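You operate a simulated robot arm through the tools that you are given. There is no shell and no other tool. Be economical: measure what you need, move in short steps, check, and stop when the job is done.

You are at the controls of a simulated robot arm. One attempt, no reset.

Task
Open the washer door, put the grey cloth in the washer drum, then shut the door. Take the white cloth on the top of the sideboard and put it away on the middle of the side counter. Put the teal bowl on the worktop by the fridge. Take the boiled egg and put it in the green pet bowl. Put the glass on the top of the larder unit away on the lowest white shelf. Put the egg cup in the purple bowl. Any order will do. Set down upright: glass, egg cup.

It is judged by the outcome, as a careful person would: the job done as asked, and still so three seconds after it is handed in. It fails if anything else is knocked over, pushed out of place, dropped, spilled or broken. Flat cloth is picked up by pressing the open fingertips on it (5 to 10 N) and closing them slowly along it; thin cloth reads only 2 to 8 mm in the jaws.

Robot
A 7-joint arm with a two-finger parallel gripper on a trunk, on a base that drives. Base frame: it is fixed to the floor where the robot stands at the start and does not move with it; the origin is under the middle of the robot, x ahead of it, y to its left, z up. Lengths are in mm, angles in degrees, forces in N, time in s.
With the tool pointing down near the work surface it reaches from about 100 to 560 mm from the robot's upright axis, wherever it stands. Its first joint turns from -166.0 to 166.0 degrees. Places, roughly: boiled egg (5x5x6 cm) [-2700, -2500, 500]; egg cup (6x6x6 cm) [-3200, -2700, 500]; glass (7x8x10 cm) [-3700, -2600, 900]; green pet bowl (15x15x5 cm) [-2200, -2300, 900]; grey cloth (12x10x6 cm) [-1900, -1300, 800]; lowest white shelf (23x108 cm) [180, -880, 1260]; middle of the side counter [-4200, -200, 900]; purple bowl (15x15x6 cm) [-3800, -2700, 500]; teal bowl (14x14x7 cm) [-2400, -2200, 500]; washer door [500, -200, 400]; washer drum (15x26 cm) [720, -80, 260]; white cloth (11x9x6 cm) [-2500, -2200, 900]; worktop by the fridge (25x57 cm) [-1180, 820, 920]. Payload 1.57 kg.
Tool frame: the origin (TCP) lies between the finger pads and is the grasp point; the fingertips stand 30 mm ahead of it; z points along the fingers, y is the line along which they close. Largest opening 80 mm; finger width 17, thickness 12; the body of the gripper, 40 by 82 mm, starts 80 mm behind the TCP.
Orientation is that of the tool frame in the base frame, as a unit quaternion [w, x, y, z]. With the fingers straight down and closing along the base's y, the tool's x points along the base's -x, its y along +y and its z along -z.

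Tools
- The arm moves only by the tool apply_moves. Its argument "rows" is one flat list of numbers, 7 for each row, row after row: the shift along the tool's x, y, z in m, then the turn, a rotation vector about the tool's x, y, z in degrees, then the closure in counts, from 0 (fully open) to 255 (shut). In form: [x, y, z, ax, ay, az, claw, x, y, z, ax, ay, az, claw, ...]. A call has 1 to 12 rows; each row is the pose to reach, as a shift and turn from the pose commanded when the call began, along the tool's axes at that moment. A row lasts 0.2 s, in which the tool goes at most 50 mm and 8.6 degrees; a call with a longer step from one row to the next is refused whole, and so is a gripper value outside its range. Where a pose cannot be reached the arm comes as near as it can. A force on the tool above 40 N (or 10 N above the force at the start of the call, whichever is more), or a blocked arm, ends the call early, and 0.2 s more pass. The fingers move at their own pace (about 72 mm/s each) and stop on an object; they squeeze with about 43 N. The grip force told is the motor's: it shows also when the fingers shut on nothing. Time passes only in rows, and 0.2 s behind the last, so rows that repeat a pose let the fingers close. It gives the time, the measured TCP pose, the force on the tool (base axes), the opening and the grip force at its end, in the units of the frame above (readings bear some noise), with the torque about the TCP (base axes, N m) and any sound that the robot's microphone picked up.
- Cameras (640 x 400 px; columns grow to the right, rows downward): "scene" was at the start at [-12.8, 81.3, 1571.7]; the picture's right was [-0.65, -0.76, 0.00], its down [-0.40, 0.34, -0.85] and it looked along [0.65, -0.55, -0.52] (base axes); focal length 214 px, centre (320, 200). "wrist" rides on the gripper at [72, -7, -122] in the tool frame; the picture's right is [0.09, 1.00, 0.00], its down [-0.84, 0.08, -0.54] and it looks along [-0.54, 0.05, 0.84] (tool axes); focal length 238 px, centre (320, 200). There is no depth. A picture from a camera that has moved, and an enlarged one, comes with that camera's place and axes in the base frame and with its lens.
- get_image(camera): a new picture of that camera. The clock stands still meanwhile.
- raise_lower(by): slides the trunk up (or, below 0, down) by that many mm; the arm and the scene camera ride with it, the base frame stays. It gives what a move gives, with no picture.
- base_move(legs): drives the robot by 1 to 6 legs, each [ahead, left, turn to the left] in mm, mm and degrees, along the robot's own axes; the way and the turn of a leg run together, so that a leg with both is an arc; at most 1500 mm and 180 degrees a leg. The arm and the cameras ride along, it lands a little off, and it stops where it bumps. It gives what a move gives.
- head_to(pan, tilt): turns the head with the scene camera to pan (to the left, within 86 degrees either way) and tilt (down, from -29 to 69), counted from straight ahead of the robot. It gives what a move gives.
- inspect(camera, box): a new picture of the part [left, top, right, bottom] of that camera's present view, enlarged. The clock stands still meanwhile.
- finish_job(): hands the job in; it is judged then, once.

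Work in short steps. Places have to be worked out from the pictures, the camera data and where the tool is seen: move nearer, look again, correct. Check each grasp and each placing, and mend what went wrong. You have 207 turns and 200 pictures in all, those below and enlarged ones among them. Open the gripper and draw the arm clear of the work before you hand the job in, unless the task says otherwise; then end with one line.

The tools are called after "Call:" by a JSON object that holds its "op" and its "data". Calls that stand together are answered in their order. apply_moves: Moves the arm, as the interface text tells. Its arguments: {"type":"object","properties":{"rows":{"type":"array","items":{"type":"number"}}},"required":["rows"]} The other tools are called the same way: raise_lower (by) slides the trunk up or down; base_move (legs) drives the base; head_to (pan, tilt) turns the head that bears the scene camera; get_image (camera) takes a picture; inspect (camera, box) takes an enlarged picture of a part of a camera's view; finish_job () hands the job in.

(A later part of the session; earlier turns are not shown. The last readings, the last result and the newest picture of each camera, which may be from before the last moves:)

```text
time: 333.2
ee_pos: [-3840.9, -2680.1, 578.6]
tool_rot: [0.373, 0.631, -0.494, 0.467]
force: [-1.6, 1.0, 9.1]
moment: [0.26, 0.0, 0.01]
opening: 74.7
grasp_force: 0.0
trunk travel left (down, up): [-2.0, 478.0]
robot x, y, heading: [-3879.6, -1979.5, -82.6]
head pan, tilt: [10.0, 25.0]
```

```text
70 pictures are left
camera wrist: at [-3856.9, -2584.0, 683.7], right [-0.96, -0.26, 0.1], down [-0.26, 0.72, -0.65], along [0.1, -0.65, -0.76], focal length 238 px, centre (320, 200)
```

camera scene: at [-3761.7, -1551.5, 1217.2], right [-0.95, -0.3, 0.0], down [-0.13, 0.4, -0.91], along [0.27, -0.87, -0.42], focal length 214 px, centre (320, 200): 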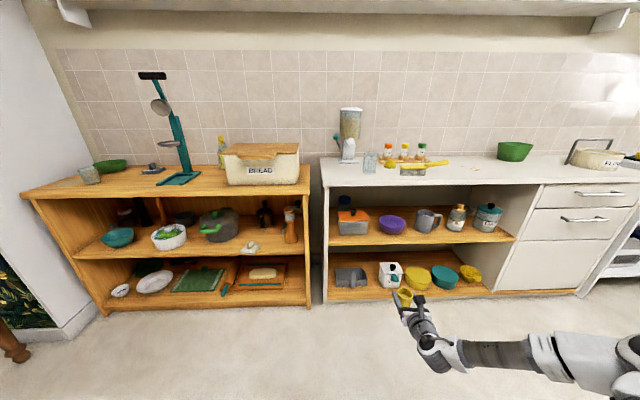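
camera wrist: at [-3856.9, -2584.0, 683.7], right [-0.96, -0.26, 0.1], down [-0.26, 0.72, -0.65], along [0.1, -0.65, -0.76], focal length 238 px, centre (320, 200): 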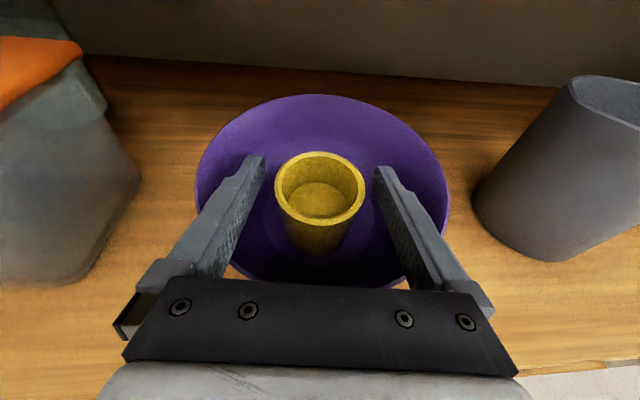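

The cup stands upright in the bowl; the fingers just touch the bowl sides. Narrow slightly and rise straight up, then retract.

Call:
{"op": "apply_moves", "data": {"rows": [0, 0, 0, 0, 0, 0, 42, 0.01, 0, -0.003, 0, 0, 0, 42, 0.03, 0, -0.009, 0, 0, 0, 42, 0.06, 0, -0.018, 0, 0, 0, 42, 0.09, 0, -0.027, 0, 0, 0, 42, 0.09, 0, -0.065, 0, 0, 0, 42, 0.09, 0, -0.105, 0, 0, 0, 42, 0.09, 0, -0.14, 0, 0, 0, 42]}}

Call:
{"op": "get_image", "data": {"camera": "wrist"}}

```text
time: 335.0
ee_pos: [-3866.7, -2575.6, 704.4]
tool_rot: [0.372, 0.632, -0.495, 0.467]
force: [-0.4, -0.1, -0.2]
moment: [0.02, 0.0, -0.03]
opening: 66.8
grasp_force: 0.1
out of reach, approached as far as the arm can: row 5
trunk travel left (down, up): [-2.0, 478.0]
robot x, y, heading: [-3879.5, -1979.4, -82.7]
head pan, tilt: [10.0, 25.0]
```

```text
69 pictures are left
camera wrist: at [-3881.8, -2479.9, 809.0], right [-0.96, -0.26, 0.1], down [-0.26, 0.72, -0.65], along [0.1, -0.64, -0.76], focal length 238 px, centre (320, 200)
```

wrist: 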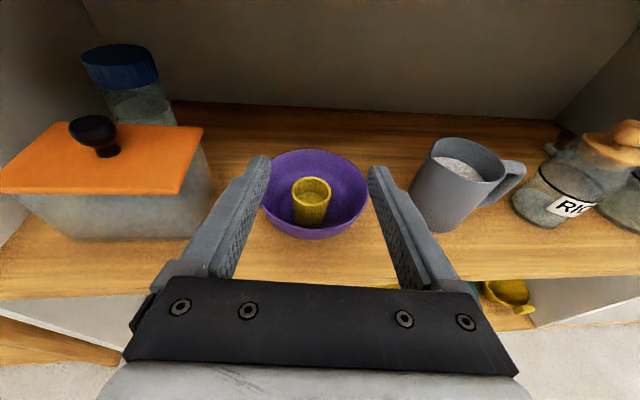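

Egg cup done. Next the boiled egg. Back out, re-orient and move along to the sideboard's left part.

Call:
{"op": "base_move", "data": {"legs": [[-450, 0, 0], [0, 0, -11.3], [-140, 1379, 0]]}}

Call:
{"op": "head_to", "data": {"pan": 5, "tilt": 25}}

Call:
{"op": "get_image", "data": {"camera": "wrist"}}

Call:
{"op": "inspect", "data": {"camera": "scene", "box": [180, 130, 460, 305]}}

```text
time: 349.6
ee_pos: [-2635.3, -2074.8, 703.1]
tool_rot: [0.414, 0.582, -0.552, 0.43]
force: [0.5, 0.6, 1.0]
moment: [0.0, 0.03, -0.01]
opening: 66.8
grasp_force: 0.0
trunk travel left (down, up): [-2.0, 478.0]
robot x, y, heading: [-2539.2, -1487.9, -93.3]
head pan, tilt: [10.0, 25.0]
stopped in leg 3: the robot was blocked; the commanded pose is now the measured one
```

```text
time: 350.2
ee_pos: [-2636.3, -2074.8, 703.6]
tool_rot: [0.415, 0.582, -0.552, 0.43]
force: [-0.5, -0.5, 0.3]
moment: [-0.01, -0.03, 0.03]
opening: 67.0
grasp_force: 0.2
trunk travel left (down, up): [-2.0, 478.0]
robot x, y, heading: [-2536.0, -1490.9, -93.1]
head pan, tilt: [5.0, 25.0]
```

```text
68 pictures are left
camera wrist: at [-2633.8, -1978.2, 808.8], right [-0.99, -0.07, 0.1], down [-0.12, 0.75, -0.65], along [-0.02, -0.65, -0.76], focal length 238 px, centre (320, 200)
```

wrist: 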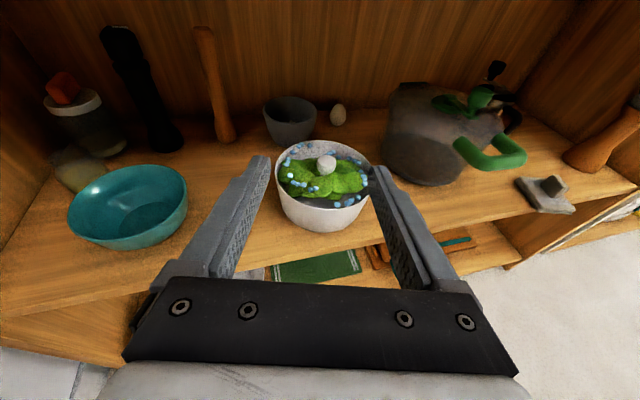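

```text
2.29 times, centred on (320, 218) of scene
camera zoom: at [-2392.0, -1509.3, 1217.2], right [-1.0, -0.03, 0.0], down [-0.01, 0.42, -0.91], along [0.03, -0.91, -0.42], focal length 490 px, centre (320, 160)
```

zoom: 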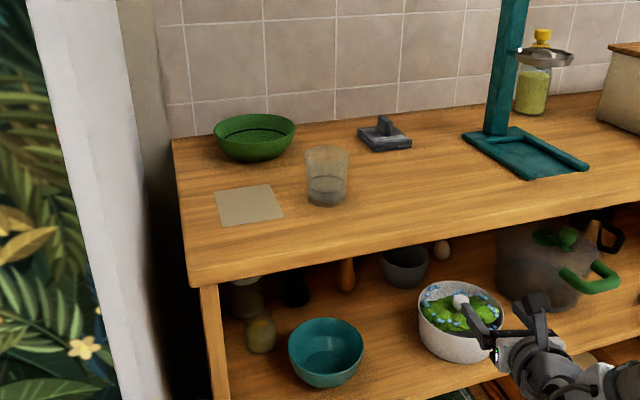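

Egg refined at (-2664, -2526, 503). I'll lower the hand to z 630 (below the top board, above the white bowl), pitch to 25°, turn the base slightly and drive in partway.

Call:
{"op": "apply_moves", "data": {"rows": [-0.035, 0, 0.01, 0, -4.2, 0, 57, -0.07, 0, 0.021, 0, -8.5, 0, 57]}}

Call:
{"op": "base_move", "data": {"legs": [[0, -148, 0], [0, 0, 7], [180, 0, 0]]}}

Call:
{"op": "get_image", "data": {"camera": "wrist"}}

```text
time: 350.8
ee_pos: [-2643.3, -2073.1, 626.2]
tool_rot: [0.37, 0.613, -0.579, 0.389]
force: [1.4, 0.0, -0.8]
moment: [0.02, 0.03, -0.01]
opening: 62.4
grasp_force: 0.0
out of reach, approached as far as the arm can: row 2
trunk travel left (down, up): [-2.0, 478.0]
robot x, y, heading: [-2538.4, -1489.0, -93.2]
head pan, tilt: [5.0, 25.0]
```

```text
time: 354.6
ee_pos: [-2706.7, -2251.3, 626.6]
tool_rot: [0.345, 0.648, -0.539, 0.412]
force: [0.8, 0.0, 0.0]
moment: [-0.05, -0.01, -0.02]
opening: 62.0
grasp_force: 0.0
trunk travel left (down, up): [-2.0, 478.0]
robot x, y, heading: [-2679.3, -1661.7, -86.3]
head pan, tilt: [5.0, 25.0]
```

```text
66 pictures are left
camera wrist: at [-2714.5, -2170.2, 744.6], right [-0.97, -0.22, 0.09], down [-0.23, 0.82, -0.53], along [0.04, -0.53, -0.84], focal length 238 px, centre (320, 200)
```

wrist: 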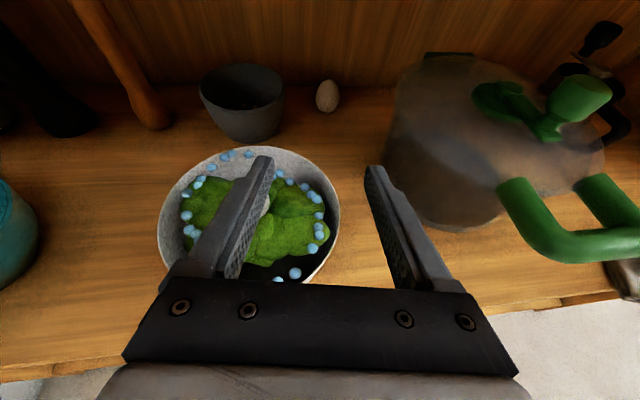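

Call:
{"op": "base_move", "data": {"legs": [[115, 0, 0]]}}

Call:
{"op": "get_image", "data": {"camera": "wrist"}}

```text
time: 356.1
ee_pos: [-2701.2, -2363.2, 626.6]
tool_rot: [0.345, 0.649, -0.539, 0.412]
force: [0.2, -1.0, -0.6]
moment: [0.02, -0.02, 0.02]
opening: 62.2
grasp_force: 0.0
trunk travel left (down, up): [-2.0, 478.0]
robot x, y, heading: [-2669.8, -1769.9, -86.5]
head pan, tilt: [5.0, 25.0]
```

```text
65 pictures are left
camera wrist: at [-2708.1, -2282.7, 744.7], right [-0.97, -0.22, 0.09], down [-0.23, 0.82, -0.53], along [0.04, -0.53, -0.84], focal length 238 px, centre (320, 200)
```

wrist: 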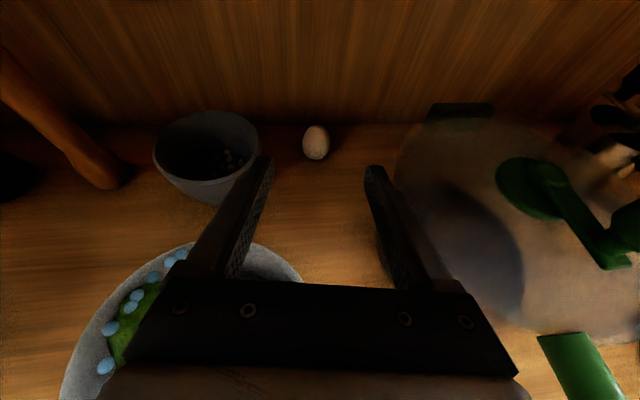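

Aligned. Advance along the line to the egg.

Call:
{"op": "apply_moves", "data": {"rows": [-0.006, -0.001, 0.042, 0, 0, 0, 57, -0.014, -0.001, 0.084, 0, 0, 0, 57, -0.022, -0.002, 0.126, 0, 0, 0, 57, -0.032, -0.002, 0.166, 0, 0, 0, 57]}}

Call:
{"op": "get_image", "data": {"camera": "wrist"}}

```text
time: 357.2
ee_pos: [-2707.8, -2469.7, 516.1]
tool_rot: [0.346, 0.644, -0.553, 0.4]
force: [2.2, 1.1, -0.3]
moment: [-0.06, 0.01, -0.1]
opening: 60.5
grasp_force: 0.1
trunk travel left (down, up): [-2.0, 478.0]
robot x, y, heading: [-2673.2, -1751.5, -87.1]
head pan, tilt: [5.0, 25.0]
stopped in row 4: the arm was blocked; the commanded pose is now the measured one
```

```text
64 pictures are left
camera wrist: at [-2714.0, -2392.2, 635.8], right [-0.98, -0.19, 0.09], down [-0.21, 0.83, -0.51], along [0.03, -0.52, -0.85], focal length 238 px, centre (320, 200)
```

wrist: 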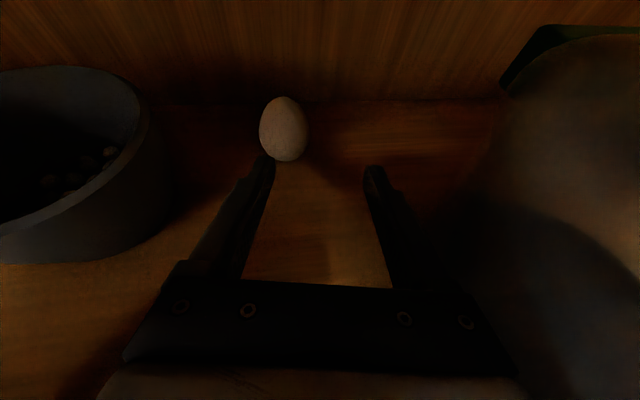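

The arm was blocked upstream of the tool. Look at the scene before doing anything.

Call:
{"op": "head_to", "data": {"pan": -15, "tilt": 45}}

Call:
{"op": "get_image", "data": {"camera": "scene"}}

```text
time: 358.1
ee_pos: [-2708.5, -2471.9, 518.0]
tool_rot: [0.347, 0.642, -0.552, 0.402]
force: [1.2, -0.2, -0.2]
moment: [0.0, -0.02, -0.02]
opening: 61.3
grasp_force: 0.1
trunk travel left (down, up): [-2.0, 478.0]
robot x, y, heading: [-2674.8, -1752.5, -86.4]
head pan, tilt: [-15.0, 45.0]
```

```text
63 pictures are left
camera scene: at [-2556.8, -1741.2, 1186.4], right [-0.98, 0.2, 0.0], down [0.14, 0.69, -0.71], along [-0.14, -0.7, -0.7], focal length 214 px, centre (320, 200)
```

scene: 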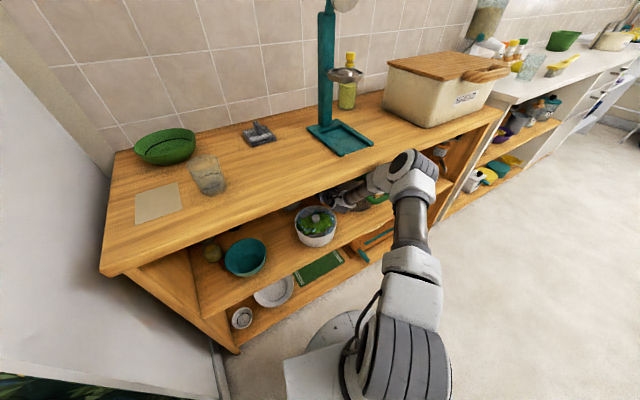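

The elbow just touches the sideboard's top front edge, with the base nudged back 18 mm; nothing was disturbed. There's little clearance, so I'll flatten the pitch slightly and shift left first, then reach the egg with the fingertips.

Call:
{"op": "apply_moves", "data": {"rows": [0.002, -0.014, 0.003, 0, 2, 0, 57, 0.003, -0.028, 0.006, 0, 4, 0, 57, 0.004, -0.04, 0.008, 0, 7, 0, 57]}}

Call:
{"op": "get_image", "data": {"camera": "wrist"}}

```text
time: 358.9
ee_pos: [-2656.5, -2481.3, 517.9]
tool_rot: [0.377, 0.62, -0.526, 0.444]
force: [0.6, -2.8, 5.6]
moment: [1.0, 0.16, -0.33]
opening: 60.5
grasp_force: 0.1
trunk travel left (down, up): [-2.0, 478.0]
robot x, y, heading: [-2673.1, -1758.9, -86.4]
head pan, tilt: [-15.0, 45.0]
```

```text
62 pictures are left
camera wrist: at [-2664.8, -2388.7, 625.5], right [-0.98, -0.19, 0.09], down [-0.2, 0.76, -0.62], along [0.05, -0.62, -0.78], focal length 238 px, centre (320, 200)
```

wrist: 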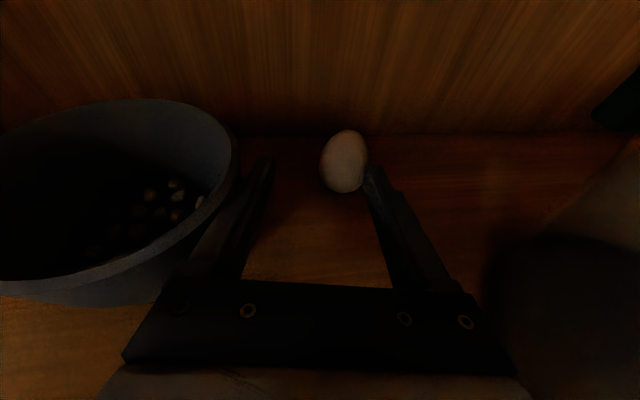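

Slightly too far left; move 14 mm right.

Call:
{"op": "apply_moves", "data": {"rows": [0, 0.007, 0, 0, 0, 0, 50, 0, 0.014, 0, 0, 0, 0, 45]}}

Call:
{"op": "get_image", "data": {"camera": "wrist"}}

```text
time: 359.5
ee_pos: [-2676.4, -2481.2, 515.4]
tool_rot: [0.378, 0.619, -0.529, 0.441]
force: [0.0, 0.4, 0.0]
moment: [0.01, 0.0, 0.02]
opening: 65.9
grasp_force: 0.0
trunk travel left (down, up): [-2.0, 478.0]
robot x, y, heading: [-2673.6, -1759.0, -86.6]
head pan, tilt: [-15.0, 45.0]
```

```text
61 pictures are left
camera wrist: at [-2683.9, -2388.8, 624.5], right [-0.98, -0.18, 0.09], down [-0.2, 0.76, -0.61], along [0.04, -0.62, -0.78], focal length 238 px, centre (320, 200)
```

wrist: 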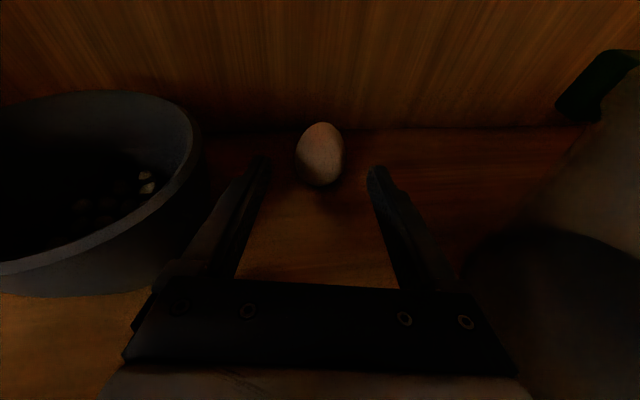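

Egg centred. Advance 40 mm along the axis.

Call:
{"op": "apply_moves", "data": {"rows": [0, 0, 0.014, 0, 0, 0, 45, 0, 0, 0.028, 0, 0, 0, 45, 0, 0, 0.04, 0, 0, 0, 45]}}

Call:
{"op": "get_image", "data": {"camera": "wrist"}}

```text
time: 360.3
ee_pos: [-2672.7, -2518.2, 504.8]
tool_rot: [0.38, 0.618, -0.528, 0.441]
force: [-0.2, 0.3, 0.0]
moment: [0.05, 0.0, 0.0]
opening: 66.2
grasp_force: 0.0
trunk travel left (down, up): [-2.0, 478.0]
robot x, y, heading: [-2672.0, -1754.5, -86.5]
head pan, tilt: [-15.0, 45.0]
```

```text
60 pictures are left
camera wrist: at [-2679.7, -2426.2, 613.9], right [-0.98, -0.18, 0.09], down [-0.2, 0.76, -0.62], along [0.04, -0.62, -0.78], focal length 238 px, centre (320, 200)
```

wrist: 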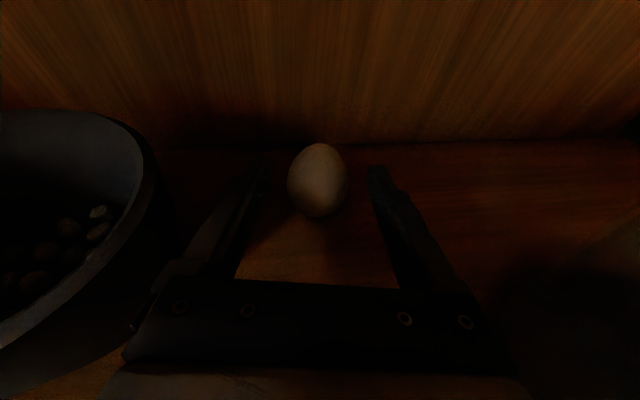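

The egg is between the pads. Close.

Call:
{"op": "apply_moves", "data": {"rows": [0, 0, 0.003, 0, 0, 0, 80, 0, 0, 0.003, 0, 0, 0, 120, 0, 0, 0.003, 0, 0, 0, 255, 0, 0, 0.003, 0, 0, 0, 255, 0, 0, 0.003, 0, 0, 0, 255]}}

Call:
{"op": "apply_moves", "data": {"rows": [0.01, 0, 0, 0, 0, 0, 255, 0.02, 0.003, -0.015, 0, 0, 0, 255, 0.025, 0.006, -0.05, 0, 0, 0, 255, 0.03, 0.01, -0.09, 0, 0, 0, 255]}}

Call:
{"op": "get_image", "data": {"camera": "wrist"}}

```text
time: 361.5
ee_pos: [-2671.9, -2519.0, 504.6]
tool_rot: [0.379, 0.618, -0.528, 0.441]
force: [-1.5, 0.7, 1.7]
moment: [-0.06, -0.03, 0.0]
opening: 40.6
grasp_force: 43.1
trunk travel left (down, up): [-2.0, 478.0]
robot x, y, heading: [-2673.6, -1755.6, -86.7]
head pan, tilt: [-15.0, 45.0]
```

```text
time: 362.5
ee_pos: [-2692.7, -2447.0, 557.9]
tool_rot: [0.378, 0.619, -0.528, 0.44]
force: [-0.7, 1.3, -2.0]
moment: [0.07, -0.04, 0.02]
opening: 40.6
grasp_force: 42.6
trunk travel left (down, up): [-2.0, 478.0]
robot x, y, heading: [-2674.9, -1756.2, -86.6]
head pan, tilt: [-15.0, 45.0]
```

```text
59 pictures are left
camera wrist: at [-2699.9, -2355.0, 666.7], right [-0.98, -0.18, 0.09], down [-0.2, 0.76, -0.61], along [0.04, -0.62, -0.78], focal length 238 px, centre (320, 200)
```

wrist: 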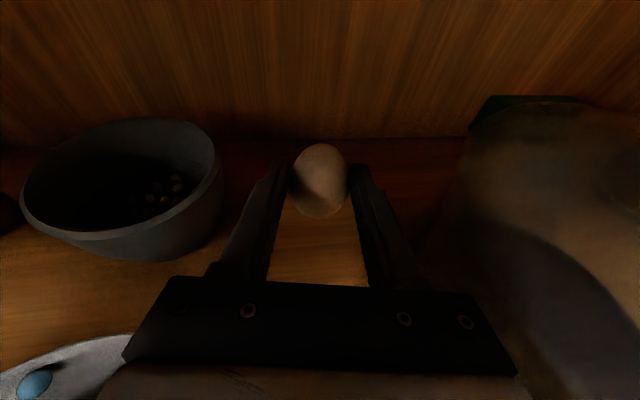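

Egg held. Rise and withdraw, then back the base out.

Call:
{"op": "apply_moves", "data": {"rows": [0.02, -0.001, -0.03, 0, 0, 0, 255, 0.035, -0.003, -0.068, 0, 0, 0, 255, 0.045, -0.005, -0.103, 0, 0, 0, 255]}}

Call:
{"op": "base_move", "data": {"legs": [[-420, 0, 0]]}}

Call:
{"op": "get_image", "data": {"camera": "wrist"}}

```text
time: 363.3
ee_pos: [-2700.4, -2364.2, 633.6]
tool_rot: [0.378, 0.62, -0.528, 0.441]
force: [0.1, -0.7, -0.7]
moment: [0.02, 0.02, -0.02]
opening: 40.7
grasp_force: 43.2
trunk travel left (down, up): [-2.0, 478.0]
robot x, y, heading: [-2672.3, -1752.1, -86.7]
head pan, tilt: [-15.0, 45.0]
```

```text
time: 366.6
ee_pos: [-2721.8, -1947.3, 634.1]
tool_rot: [0.377, 0.621, -0.527, 0.441]
force: [-0.5, 0.5, -0.2]
moment: [-0.01, 0.0, -0.02]
opening: 40.3
grasp_force: 42.6
trunk travel left (down, up): [-2.0, 478.0]
robot x, y, heading: [-2699.3, -1338.8, -86.3]
head pan, tilt: [-15.0, 45.0]
```

```text
58 pictures are left
camera wrist: at [-2729.8, -1855.3, 742.2], right [-0.98, -0.19, 0.09], down [-0.21, 0.76, -0.61], along [0.05, -0.62, -0.78], focal length 238 px, centre (320, 200)
```

wrist: 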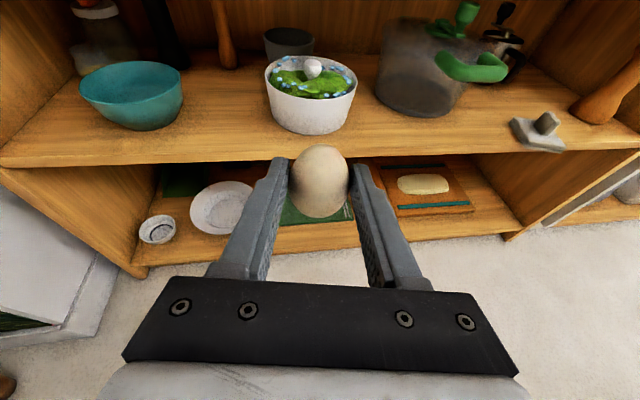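

All items undisturbed. Raise the trunk, turn and approach the green pet bowl on top (about (-2246, -2336)).

Call:
{"op": "raise_lower", "data": {"by": 410}}

Call:
{"op": "base_move", "data": {"legs": [[0, 0, 24.3], [300, 0, 0]]}}

Call:
{"op": "get_image", "data": {"camera": "wrist"}}

```text
refused: 410 is not a number from -400 to 400
```

```text
time: 370.7
ee_pos: [-2336.3, -2169.4, 633.1]
tool_rot: [0.278, 0.716, -0.387, 0.511]
force: [-0.2, 0.5, -1.0]
moment: [0.0, 0.05, -0.03]
opening: 40.4
grasp_force: 42.7
trunk travel left (down, up): [-2.0, 478.0]
robot x, y, heading: [-2560.3, -1602.8, -62.3]
head pan, tilt: [-15.0, 45.0]
```

```text
57 pictures are left
camera wrist: at [-2380.7, -2088.3, 742.2], right [-0.82, -0.57, 0.09], down [-0.5, 0.61, -0.61], along [0.29, -0.55, -0.78], focal length 238 px, centre (320, 200)
```

wrist: 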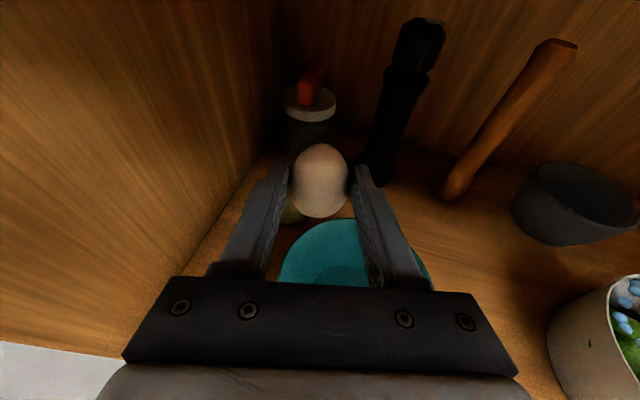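

The raise was refused (limit 400) so the hand entered the shelf, luckily clear of everything. Back straight out, then raise.

Call:
{"op": "base_move", "data": {"legs": [[-300, 0, 0]]}}

Call:
{"op": "raise_lower", "data": {"by": 400}}

Call:
{"op": "get_image", "data": {"camera": "wrist"}}

```text
time: 373.2
ee_pos: [-2479.2, -1899.3, 634.5]
tool_rot: [0.277, 0.716, -0.387, 0.51]
force: [0.4, 0.3, -0.2]
moment: [0.02, 0.04, 0.0]
opening: 40.4
grasp_force: 43.4
trunk travel left (down, up): [-2.0, 478.0]
robot x, y, heading: [-2702.4, -1329.0, -62.3]
head pan, tilt: [-15.0, 45.0]
```

```text
time: 377.1
ee_pos: [-2478.5, -1898.5, 1032.8]
tool_rot: [0.278, 0.716, -0.387, 0.51]
force: [-0.1, -0.4, -1.3]
moment: [-0.01, -0.01, -0.03]
opening: 40.3
grasp_force: 42.5
trunk travel left (down, up): [-402.0, 78.0]
robot x, y, heading: [-2699.3, -1332.3, -62.7]
head pan, tilt: [-15.0, 45.0]
```

```text
56 pictures are left
camera wrist: at [-2523.2, -1818.0, 1142.1], right [-0.82, -0.57, 0.09], down [-0.49, 0.62, -0.61], along [0.29, -0.55, -0.78], focal length 238 px, centre (320, 200)
```

wrist: 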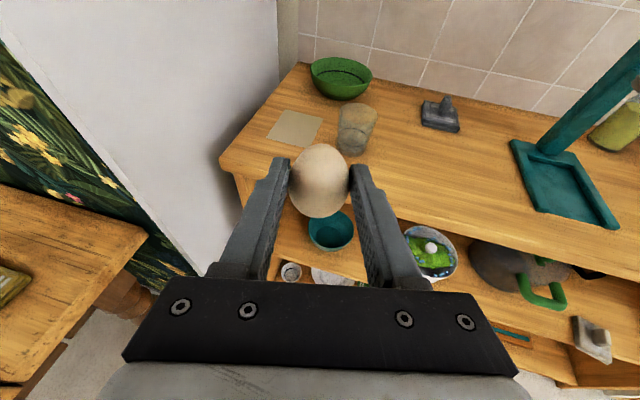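

Call:
{"op": "base_move", "data": {"legs": [[390, 0, 0]]}}

Call:
{"op": "get_image", "data": {"camera": "wrist"}}

```text
time: 380.2
ee_pos: [-2306.8, -2255.1, 1034.4]
tool_rot: [0.281, 0.713, -0.393, 0.508]
force: [-0.6, -0.2, -0.5]
moment: [0.03, 0.02, 0.02]
opening: 40.1
grasp_force: 43.3
trunk travel left (down, up): [-402.0, 78.0]
robot x, y, heading: [-2523.0, -1684.8, -63.4]
head pan, tilt: [-15.0, 45.0]
```

```text
55 pictures are left
camera wrist: at [-2350.4, -2173.3, 1142.1], right [-0.83, -0.56, 0.09], down [-0.48, 0.62, -0.61], along [0.29, -0.55, -0.78], focal length 238 px, centre (320, 200)
```

wrist: 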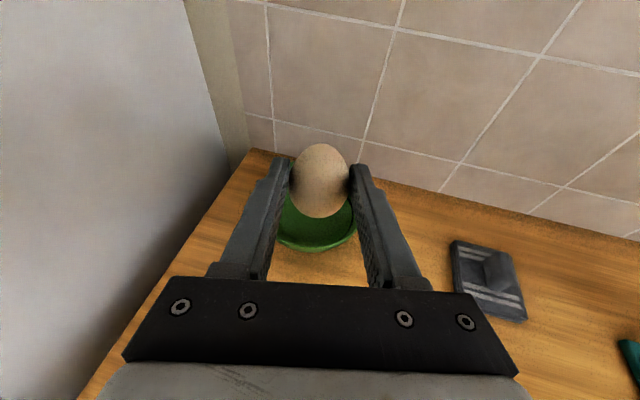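

Move over the bowl and lower a bit.

Call:
{"op": "apply_moves", "data": {"rows": [0, 0, 0.04, 0, 0, 0, 255, -0.002, -0.001, 0.08, 0, 0, 0, 255, -0.005, -0.001, 0.108, 0, 0, 0, 255]}}

Call:
{"op": "get_image", "data": {"camera": "wrist"}}

```text
time: 381.0
ee_pos: [-2253.2, -2339.0, 992.0]
tool_rot: [0.28, 0.713, -0.391, 0.51]
force: [-0.2, 0.0, -1.4]
moment: [0.01, -0.01, -0.02]
opening: 39.9
grasp_force: 43.0
trunk travel left (down, up): [-402.0, 78.0]
robot x, y, heading: [-2521.8, -1684.3, -63.5]
head pan, tilt: [-15.0, 45.0]
```

```text
54 pictures are left
camera wrist: at [-2297.2, -2258.1, 1100.2], right [-0.82, -0.56, 0.09], down [-0.49, 0.62, -0.62], along [0.29, -0.55, -0.78], focal length 238 px, centre (320, 200)
```

wrist: 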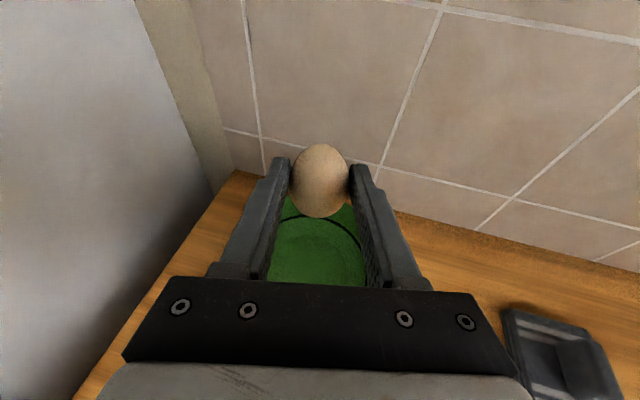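

Call:
{"op": "apply_moves", "data": {"rows": [-0.03, 0, 0.012, 0, 0, 0, 255, -0.06, 0, 0.026, 0, 0, 0, 255, -0.075, 0, 0.032, 0, 0, 0, 255]}}

Call:
{"op": "get_image", "data": {"camera": "wrist"}}

```text
time: 381.8
ee_pos: [-2250.1, -2345.7, 910.4]
tool_rot: [0.282, 0.713, -0.393, 0.507]
force: [0.8, -0.2, -1.1]
moment: [0.05, -0.02, 0.0]
opening: 39.9
grasp_force: 42.9
trunk travel left (down, up): [-402.0, 78.0]
robot x, y, heading: [-2520.9, -1681.0, -63.1]
head pan, tilt: [-15.0, 45.0]
```

```text
53 pictures are left
camera wrist: at [-2293.7, -2263.3, 1019.9], right [-0.83, -0.56, 0.09], down [-0.48, 0.62, -0.61], along [0.29, -0.55, -0.78], focal length 238 px, centre (320, 200)
```

wrist: 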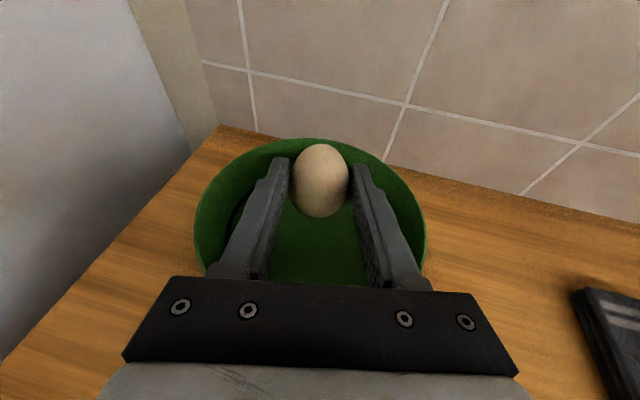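

Centred inside the bowl. Lower gently to contact.

Call:
{"op": "apply_moves", "data": {"rows": [-0.01, 0, 0.0035, 0, 0, 0, 255, -0.016, 0, 0.0055, 0, 0, 0, 255, -0.02, 0, 0.007, 0, 0, 0, 255]}}

```text
time: 382.6
ee_pos: [-2250.6, -2344.7, 889.7]
tool_rot: [0.282, 0.713, -0.393, 0.508]
force: [0.1, 0.0, -0.6]
moment: [0.02, 0.04, -0.01]
opening: 40.0
grasp_force: 43.4
trunk travel left (down, up): [-402.0, 78.0]
robot x, y, heading: [-2526.7, -1682.8, -63.3]
head pan, tilt: [-15.0, 45.0]
```

Call:
{"op": "apply_moves", "data": {"rows": [-0.004, 0, 0.0014, 0, 0, 0, 255, -0.007, 0, 0.0024, 0, 0, 0, 255]}}

Call:
{"op": "get_image", "data": {"camera": "wrist"}}

```text
time: 383.2
ee_pos: [-2248.6, -2345.0, 888.2]
tool_rot: [0.283, 0.712, -0.392, 0.509]
force: [0.1, 0.5, -1.0]
moment: [-0.01, 0.03, 0.0]
opening: 39.8
grasp_force: 42.9
trunk travel left (down, up): [-402.0, 78.0]
robot x, y, heading: [-2521.5, -1683.1, -63.7]
head pan, tilt: [-15.0, 45.0]
```

```text
52 pictures are left
camera wrist: at [-2292.5, -2263.3, 996.5], right [-0.83, -0.56, 0.09], down [-0.48, 0.62, -0.62], along [0.29, -0.55, -0.78], focal length 238 px, centre (320, 200)
```

wrist: 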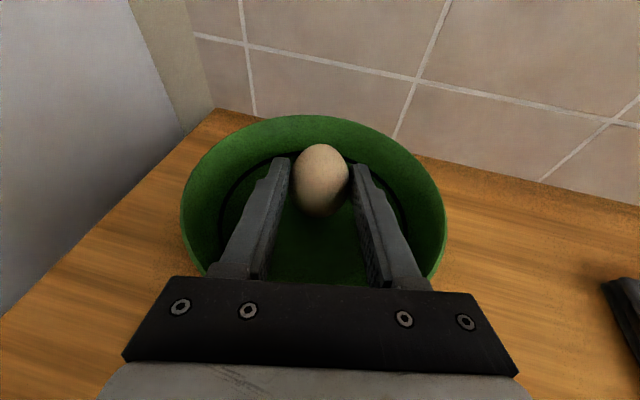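

Call:
{"op": "apply_moves", "data": {"rows": [-0.004, 0, 0.0014, 0, 0, 0, 255, -0.008, 0, 0.0027, 0, 0, 0, 255, -0.011, 0, 0.0036, 0, 0, 0, 255]}}

```text
time: 384.0
ee_pos: [-2249.9, -2342.9, 889.0]
tool_rot: [0.283, 0.712, -0.391, 0.509]
force: [0.4, -0.3, -0.2]
moment: [0.0, 0.02, -0.01]
opening: 40.0
grasp_force: 42.9
out of reach, approached as far as the arm can: row 1, 2, 3
trunk travel left (down, up): [-402.0, 78.0]
robot x, y, heading: [-2522.8, -1686.7, -63.2]
head pan, tilt: [-15.0, 45.0]
```

At the arm's lower limit; lower with the trunk instead.

Call:
{"op": "raise_lower", "data": {"by": -6}}

Call:
{"op": "raise_lower", "data": {"by": -4}}

```text
time: 384.6
ee_pos: [-2248.6, -2343.1, 888.7]
tool_rot: [0.284, 0.711, -0.389, 0.513]
force: [-0.5, -1.0, -0.4]
moment: [0.01, 0.01, 0.03]
opening: 39.8
grasp_force: 42.9
trunk travel left (down, up): [-396.0, 84.0]
robot x, y, heading: [-2523.5, -1684.7, -63.4]
head pan, tilt: [-15.0, 45.0]
```

```text
time: 385.1
ee_pos: [-2247.8, -2343.9, 889.1]
tool_rot: [0.287, 0.708, -0.389, 0.514]
force: [0.3, -0.3, 0.0]
moment: [-0.01, 0.01, 0.0]
opening: 39.9
grasp_force: 43.4
trunk travel left (down, up): [-392.0, 88.0]
robot x, y, heading: [-2523.2, -1684.7, -63.2]
head pan, tilt: [-15.0, 45.0]
```

The TCP isn't following – some arm link may be resting on something. Look.

Call:
{"op": "head_to", "data": {"pan": 0, "tilt": 45}}

Call:
{"op": "get_image", "data": {"camera": "scene"}}

```text
time: 385.9
ee_pos: [-2247.4, -2343.0, 889.0]
tool_rot: [0.286, 0.708, -0.389, 0.515]
force: [0.2, 0.5, -1.1]
moment: [0.01, 0.0, -0.02]
opening: 39.6
grasp_force: 43.3
trunk travel left (down, up): [-392.0, 88.0]
robot x, y, heading: [-2524.0, -1684.1, -63.2]
head pan, tilt: [0.0, 45.0]
```

```text
51 pictures are left
camera scene: at [-2399.3, -1617.4, 1576.6], right [-0.89, -0.45, 0.0], down [-0.32, 0.63, -0.71], along [0.32, -0.64, -0.7], focal length 214 px, centre (320, 200)
```

scene: 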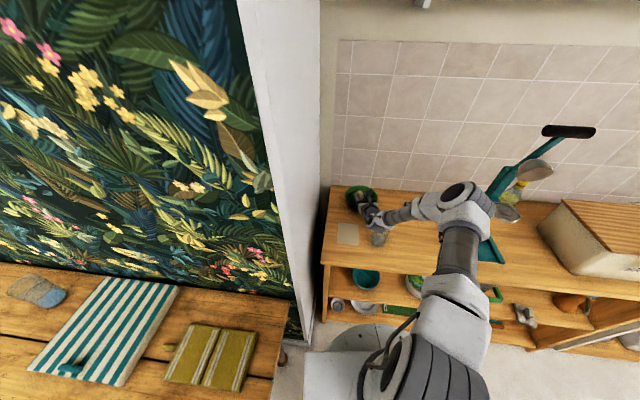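

Call:
{"op": "inspect", "data": {"camera": "scene", "box": [320, 165, 500, 275]}}

```text
3.56 times, centred on (410, 220) of scene
camera zoom: at [-2399.3, -1617.4, 1576.6], right [-0.89, -0.45, 0.0], down [-0.32, 0.63, -0.71], along [0.32, -0.64, -0.7], focal length 763 px, centre (0, 129)
```

zoom: 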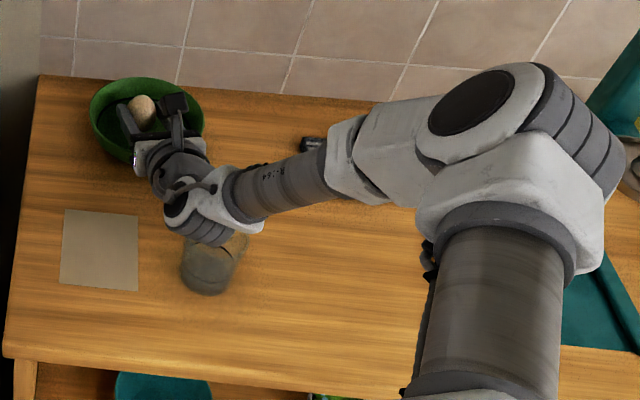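

The wrist housing appears to be resting on the glass behind it. Raise the trunk 12 mm at once to relieve it; the egg is only millimetres above the bowl floor.

Call:
{"op": "raise_lower", "data": {"by": 12}}

Call:
{"op": "inspect", "data": {"camera": "scene", "box": [320, 165, 500, 275]}}

Call:
{"op": "get_image", "data": {"camera": "wrist"}}

```text
time: 386.5
ee_pos: [-2252.3, -2340.6, 886.1]
tool_rot: [0.281, 0.714, -0.394, 0.506]
force: [-0.5, 0.8, -0.6]
moment: [0.05, 0.05, -0.03]
opening: 39.8
grasp_force: 43.4
trunk travel left (down, up): [-404.0, 76.0]
robot x, y, heading: [-2521.1, -1681.9, -63.4]
head pan, tilt: [0.0, 45.0]
```

```text
3.56 times, centred on (410, 220) of scene
camera zoom: at [-2398.4, -1621.7, 1587.9], right [-0.89, -0.45, 0.0], down [-0.32, 0.63, -0.71], along [0.32, -0.63, -0.71], focal length 763 px, centre (0, 129)
```

zoom: 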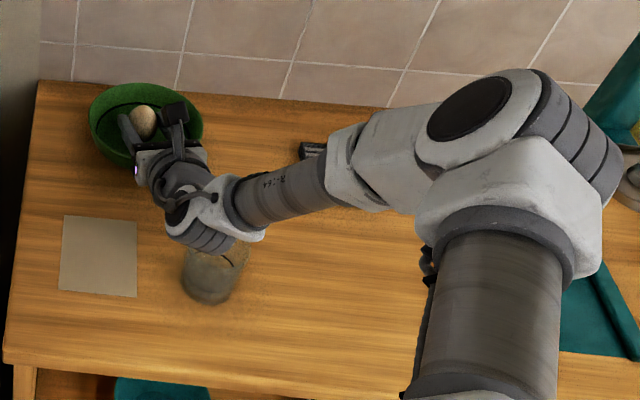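

```text
48 pictures are left
camera wrist: at [-2294.8, -2258.8, 994.2], right [-0.83, -0.56, 0.09], down [-0.49, 0.62, -0.61], along [0.28, -0.55, -0.79], focal length 238 px, centre (320, 200)
```

wrist: 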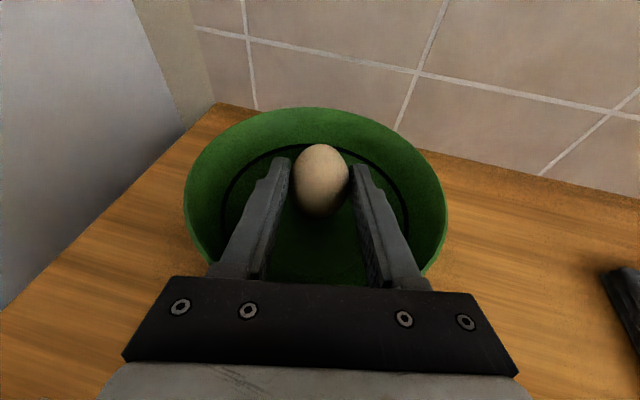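

Glass still upright. Release the egg gently here (a few mm above the bowl floor).

Call:
{"op": "apply_moves", "data": {"rows": [0, 0, 0, 0, 0, 0, 110, 0, 0, 0, 0, 0, 0, 80, 0, 0, 0, 0, 0, 0, 50, 0, 0, 0, 0, 0, 0, 50]}}

Call:
{"op": "get_image", "data": {"camera": "wrist"}}

```text
time: 387.5
ee_pos: [-2251.7, -2341.4, 885.5]
tool_rot: [0.283, 0.713, -0.394, 0.507]
force: [0.5, 0.0, 1.1]
moment: [-0.02, 0.0, 0.0]
opening: 64.7
grasp_force: 0.1
trunk travel left (down, up): [-404.0, 76.0]
robot x, y, heading: [-2525.1, -1683.8, -63.3]
head pan, tilt: [0.0, 45.0]
```

```text
47 pictures are left
camera wrist: at [-2294.6, -2259.6, 994.5], right [-0.83, -0.56, 0.09], down [-0.49, 0.62, -0.61], along [0.28, -0.55, -0.79], focal length 238 px, centre (320, 200)
```

wrist: 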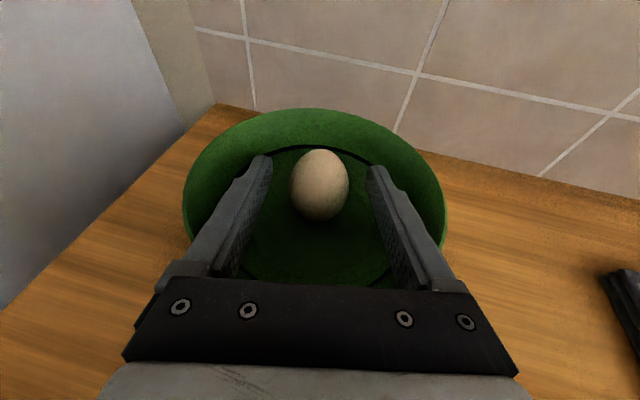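

Egg is in the bowl. Raise straight up with the trunk and arm, then back out and check the glass.

Call:
{"op": "raise_lower", "data": {"by": 74}}

Call:
{"op": "apply_moves", "data": {"rows": [0.04, 0, -0.014, 0, 0, 0, 50, 0.08, 0, -0.028, 0, 0, 0, 50, 0.08, 0, -0.07, 0, 0, 0, 50]}}

Call:
{"op": "base_move", "data": {"legs": [[-330, 0, 0]]}}

Call:
{"op": "get_image", "data": {"camera": "wrist"}}

```text
time: 388.6
ee_pos: [-2250.6, -2342.0, 960.2]
tool_rot: [0.281, 0.714, -0.394, 0.507]
force: [-0.2, 0.3, -0.1]
moment: [-0.02, 0.0, -0.06]
opening: 64.3
grasp_force: 0.0
trunk travel left (down, up): [-478.0, 2.0]
robot x, y, heading: [-2522.3, -1679.6, -63.4]
head pan, tilt: [0.0, 45.0]
```

```text
time: 389.4
ee_pos: [-2272.3, -2308.9, 1059.7]
tool_rot: [0.281, 0.713, -0.393, 0.508]
force: [0.8, -0.8, -0.1]
moment: [0.01, -0.02, 0.01]
opening: 64.5
grasp_force: 0.1
trunk travel left (down, up): [-478.0, 2.0]
robot x, y, heading: [-2524.6, -1684.1, -63.2]
head pan, tilt: [0.0, 45.0]
```

```text
time: 392.1
ee_pos: [-2423.2, -2010.3, 1058.7]
tool_rot: [0.282, 0.713, -0.394, 0.507]
force: [1.0, -1.0, -0.5]
moment: [0.01, -0.02, -0.02]
opening: 64.3
grasp_force: 0.1
trunk travel left (down, up): [-478.0, 2.0]
robot x, y, heading: [-2672.2, -1383.0, -63.6]
head pan, tilt: [0.0, 45.0]
```

```text
46 pictures are left
camera wrist: at [-2464.7, -1928.4, 1168.2], right [-0.83, -0.55, 0.09], down [-0.48, 0.62, -0.61], along [0.28, -0.55, -0.78], focal length 238 px, centre (320, 200)
```

wrist: 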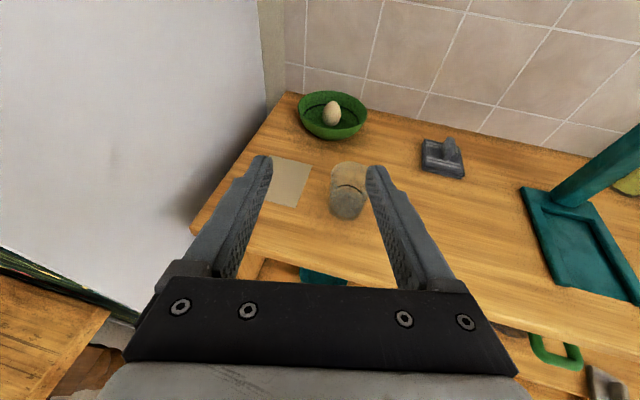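

Egg and glass are fine. Next the teal bowl: I'll pinch its near rim with a steep (60°) tool closing in the vertical plane. Rotate the hand accordingly here in free space.

Call:
{"op": "apply_moves", "data": {"rows": [0, 0, 0, 2.7, -2.7, -7.2, 0, 0, 0, 0, 5.4, -5.4, -14.4, 0, 0, 0, 0, 8.1, -8.1, -21.6, 0, 0, 0, 0, 10.8, -10.8, -28.8, 0, 0, 0, 0, 13.5, -13.5, -36, 0, 0, 0, 0, 16.2, -16.2, -43.2, 0, 0, 0, 0, 18.9, -18.9, -50.4, 0, 0, 0, 0, 21.6, -21.6, -57.6, 0, 0, 0, 0, 24.3, -24.3, -64.8, 0, 0, 0, 0, 27, -27, -72, 0, 0, 0, 0, 29.6, -29.6, -79.2, 0, 0, 0, 0, 32, -32, -85.8, 0]}}

```text
time: 394.7
ee_pos: [-2421.8, -2010.2, 1059.6]
tool_rot: [0.249, 0.928, 0.267, 0.07]
force: [-0.4, 0.2, -0.1]
moment: [-0.01, 0.0, 0.02]
opening: 79.8
grasp_force: 0.0
out of reach, approached as far as the arm can: row 8, 9, 10
trunk travel left (down, up): [-478.0, 2.0]
robot x, y, heading: [-2676.5, -1386.5, -63.5]
head pan, tilt: [0.0, 45.0]
```

Orientation reached. Position the base, then lower the trunk in front of the shelf.

Call:
{"op": "base_move", "data": {"legs": [[0, 0, -6.2], [-19, 65, 0]]}}

Call:
{"op": "raise_lower", "data": {"by": -395}}

Call:
{"op": "get_image", "data": {"camera": "wrist"}}

Call:
{"op": "get_image", "data": {"camera": "scene"}}

```text
time: 396.7
ee_pos: [-2442.5, -1995.2, 1060.0]
tool_rot: [0.253, 0.941, 0.216, 0.057]
force: [-0.3, -0.4, 0.3]
moment: [0.0, 0.05, 0.02]
opening: 80.0
grasp_force: 0.0
trunk travel left (down, up): [-478.0, 2.0]
robot x, y, heading: [-2621.4, -1345.8, -69.8]
head pan, tilt: [0.0, 45.0]
stopped in leg 2: the robot was blocked; the commanded pose is now the measured one
```

```text
time: 400.5
ee_pos: [-2442.3, -1995.5, 663.9]
tool_rot: [0.254, 0.941, 0.217, 0.058]
force: [0.3, 0.5, -0.6]
moment: [0.03, 0.03, 0.01]
opening: 80.0
grasp_force: 0.2
trunk travel left (down, up): [-83.0, 397.0]
robot x, y, heading: [-2623.1, -1345.1, -70.0]
head pan, tilt: [0.0, 45.0]
```

```text
45 pictures are left
camera wrist: at [-2406.7, -1902.7, 767.4], right [0.46, -0.73, 0.5], down [-0.84, -0.18, 0.51], along [-0.28, -0.65, -0.7], focal length 238 px, centre (320, 200)
```

wrist: 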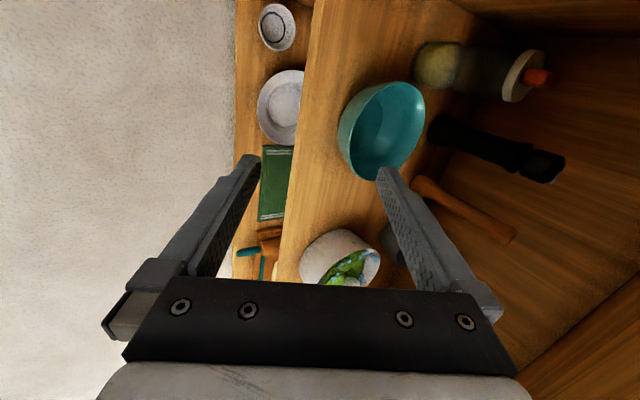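

```text
44 pictures are left
camera scene: at [-2492.7, -1299.8, 1267.7], right [-0.94, -0.35, 0.0], down [-0.24, 0.66, -0.71], along [0.24, -0.66, -0.71], focal length 214 px, centre (320, 200)
```

scene: 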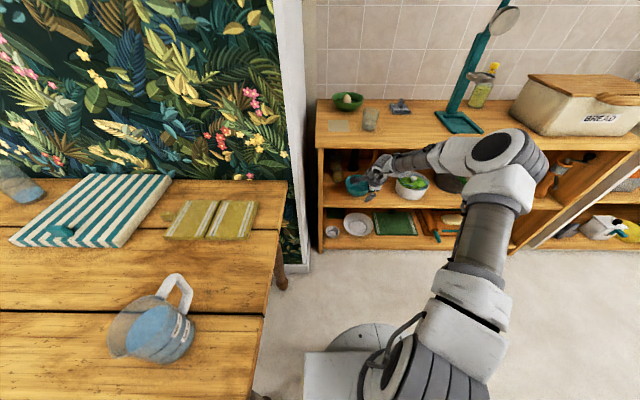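

Call:
{"op": "inspect", "data": {"camera": "wrist", "box": [320, 70, 450, 190]}}

```text
3.33 times, centred on (385, 130) of wrist
camera zoom: at [-2406.7, -1902.7, 767.4], right [0.46, -0.73, 0.5], down [-0.84, -0.18, 0.51], along [-0.28, -0.65, -0.7], focal length 794 px, centre (103, 433)
```

zoom: 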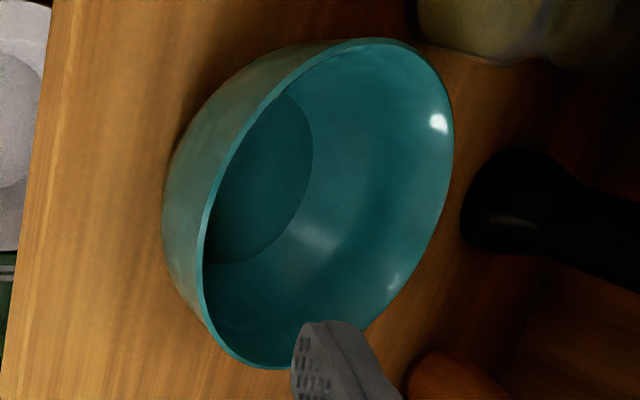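

Near rim at about (-2402, -2109, 543). Lower the trunk 80 mm and advance the base 105 mm.

Call:
{"op": "raise_lower", "data": {"by": -80}}

Call:
{"op": "base_move", "data": {"legs": [[105, -15, 0]]}}

Call:
{"op": "get_image", "data": {"camera": "wrist"}}

```text
time: 401.6
ee_pos: [-2442.7, -1994.6, 584.3]
tool_rot: [0.254, 0.941, 0.217, 0.057]
force: [0.2, 0.8, 0.6]
moment: [-0.01, 0.0, -0.07]
opening: 80.1
grasp_force: 0.1
trunk travel left (down, up): [-3.0, 477.0]
robot x, y, heading: [-2620.7, -1344.6, -70.0]
head pan, tilt: [0.0, 45.0]
```

```text
time: 403.0
ee_pos: [-2418.5, -2098.2, 585.3]
tool_rot: [0.253, 0.941, 0.217, 0.058]
force: [0.3, 0.2, 0.2]
moment: [-0.01, -0.03, 0.02]
opening: 80.1
grasp_force: 0.0
trunk travel left (down, up): [-3.0, 477.0]
robot x, y, heading: [-2602.1, -1449.2, -69.5]
head pan, tilt: [0.0, 45.0]
```

```text
42 pictures are left
camera wrist: at [-2383.8, -2006.2, 687.4], right [0.46, -0.73, 0.5], down [-0.84, -0.18, 0.51], along [-0.28, -0.65, -0.7], focal length 238 px, centre (320, 200)
```

wrist: 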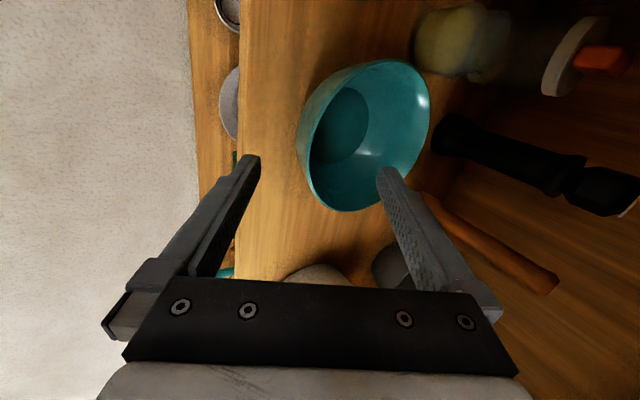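

Bowl centre (-2376, -2158). Move onto the near rim: left 12, slightly back, and down along the wall.

Call:
{"op": "apply_moves", "data": {"rows": [0.006, -0.007, 0.008, 0, 0, 0, 0, 0.012, -0.013, 0.018, 0, 0, 0, 0, 0.012, -0.013, 0.034, 0, 0, 0, 0]}}

Call:
{"op": "get_image", "data": {"camera": "wrist"}}

```text
time: 403.8
ee_pos: [-2407.2, -2099.1, 549.7]
tool_rot: [0.253, 0.941, 0.217, 0.058]
force: [-0.5, -0.3, -0.4]
moment: [0.0, -0.03, -0.01]
opening: 80.2
grasp_force: 0.0
trunk travel left (down, up): [-3.0, 477.0]
robot x, y, heading: [-2600.2, -1450.9, -69.8]
head pan, tilt: [0.0, 45.0]
```

```text
41 pictures are left
camera wrist: at [-2371.5, -2006.4, 651.9], right [0.46, -0.73, 0.5], down [-0.84, -0.18, 0.51], along [-0.28, -0.65, -0.7], focal length 238 px, centre (320, 200)
```

wrist: 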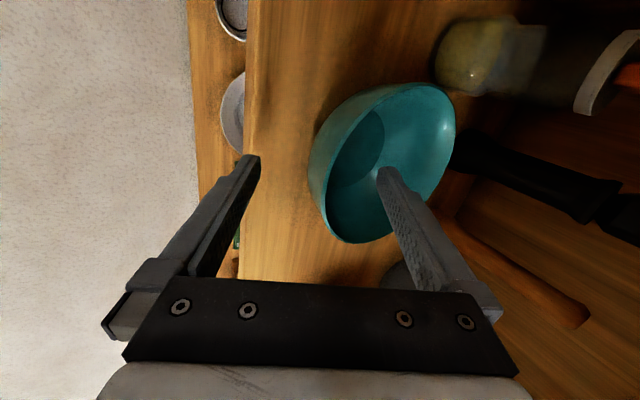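

The inner finger is inside the bowl and the wall lies between the pads. Go 6 mm deeper and close.

Call:
{"op": "apply_moves", "data": {"rows": [0, 0.004, 0.006, 0, 0, 0, 0, 0, 0.004, 0.006, 0, 0, 0, 100, 0, 0.004, 0.006, 0, 0, 0, 180, 0, 0.004, 0.006, 0, 0, 0, 255, 0, 0.004, 0.006, 0, 0, 0, 255, 0, 0.004, 0.006, 0, 0, 0, 255]}}

Call:
{"op": "get_image", "data": {"camera": "wrist"}}

```text
time: 405.2
ee_pos: [-2404.1, -2104.1, 545.8]
tool_rot: [0.253, 0.941, 0.217, 0.057]
force: [0.4, -0.4, -1.9]
moment: [0.19, 0.06, 0.0]
opening: 5.5
grasp_force: 25.8
trunk travel left (down, up): [-3.0, 477.0]
robot x, y, heading: [-2600.9, -1448.9, -69.7]
head pan, tilt: [0.0, 45.0]
```

```text
40 pictures are left
camera wrist: at [-2368.7, -2011.7, 648.6], right [0.46, -0.73, 0.5], down [-0.84, -0.18, 0.51], along [-0.28, -0.65, -0.7], focal length 238 px, centre (320, 200)
```

wrist: 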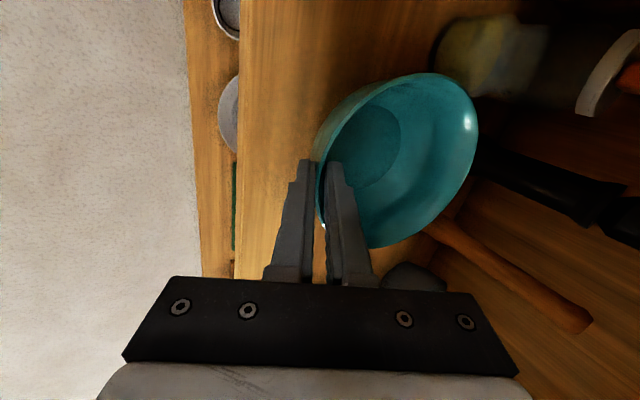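

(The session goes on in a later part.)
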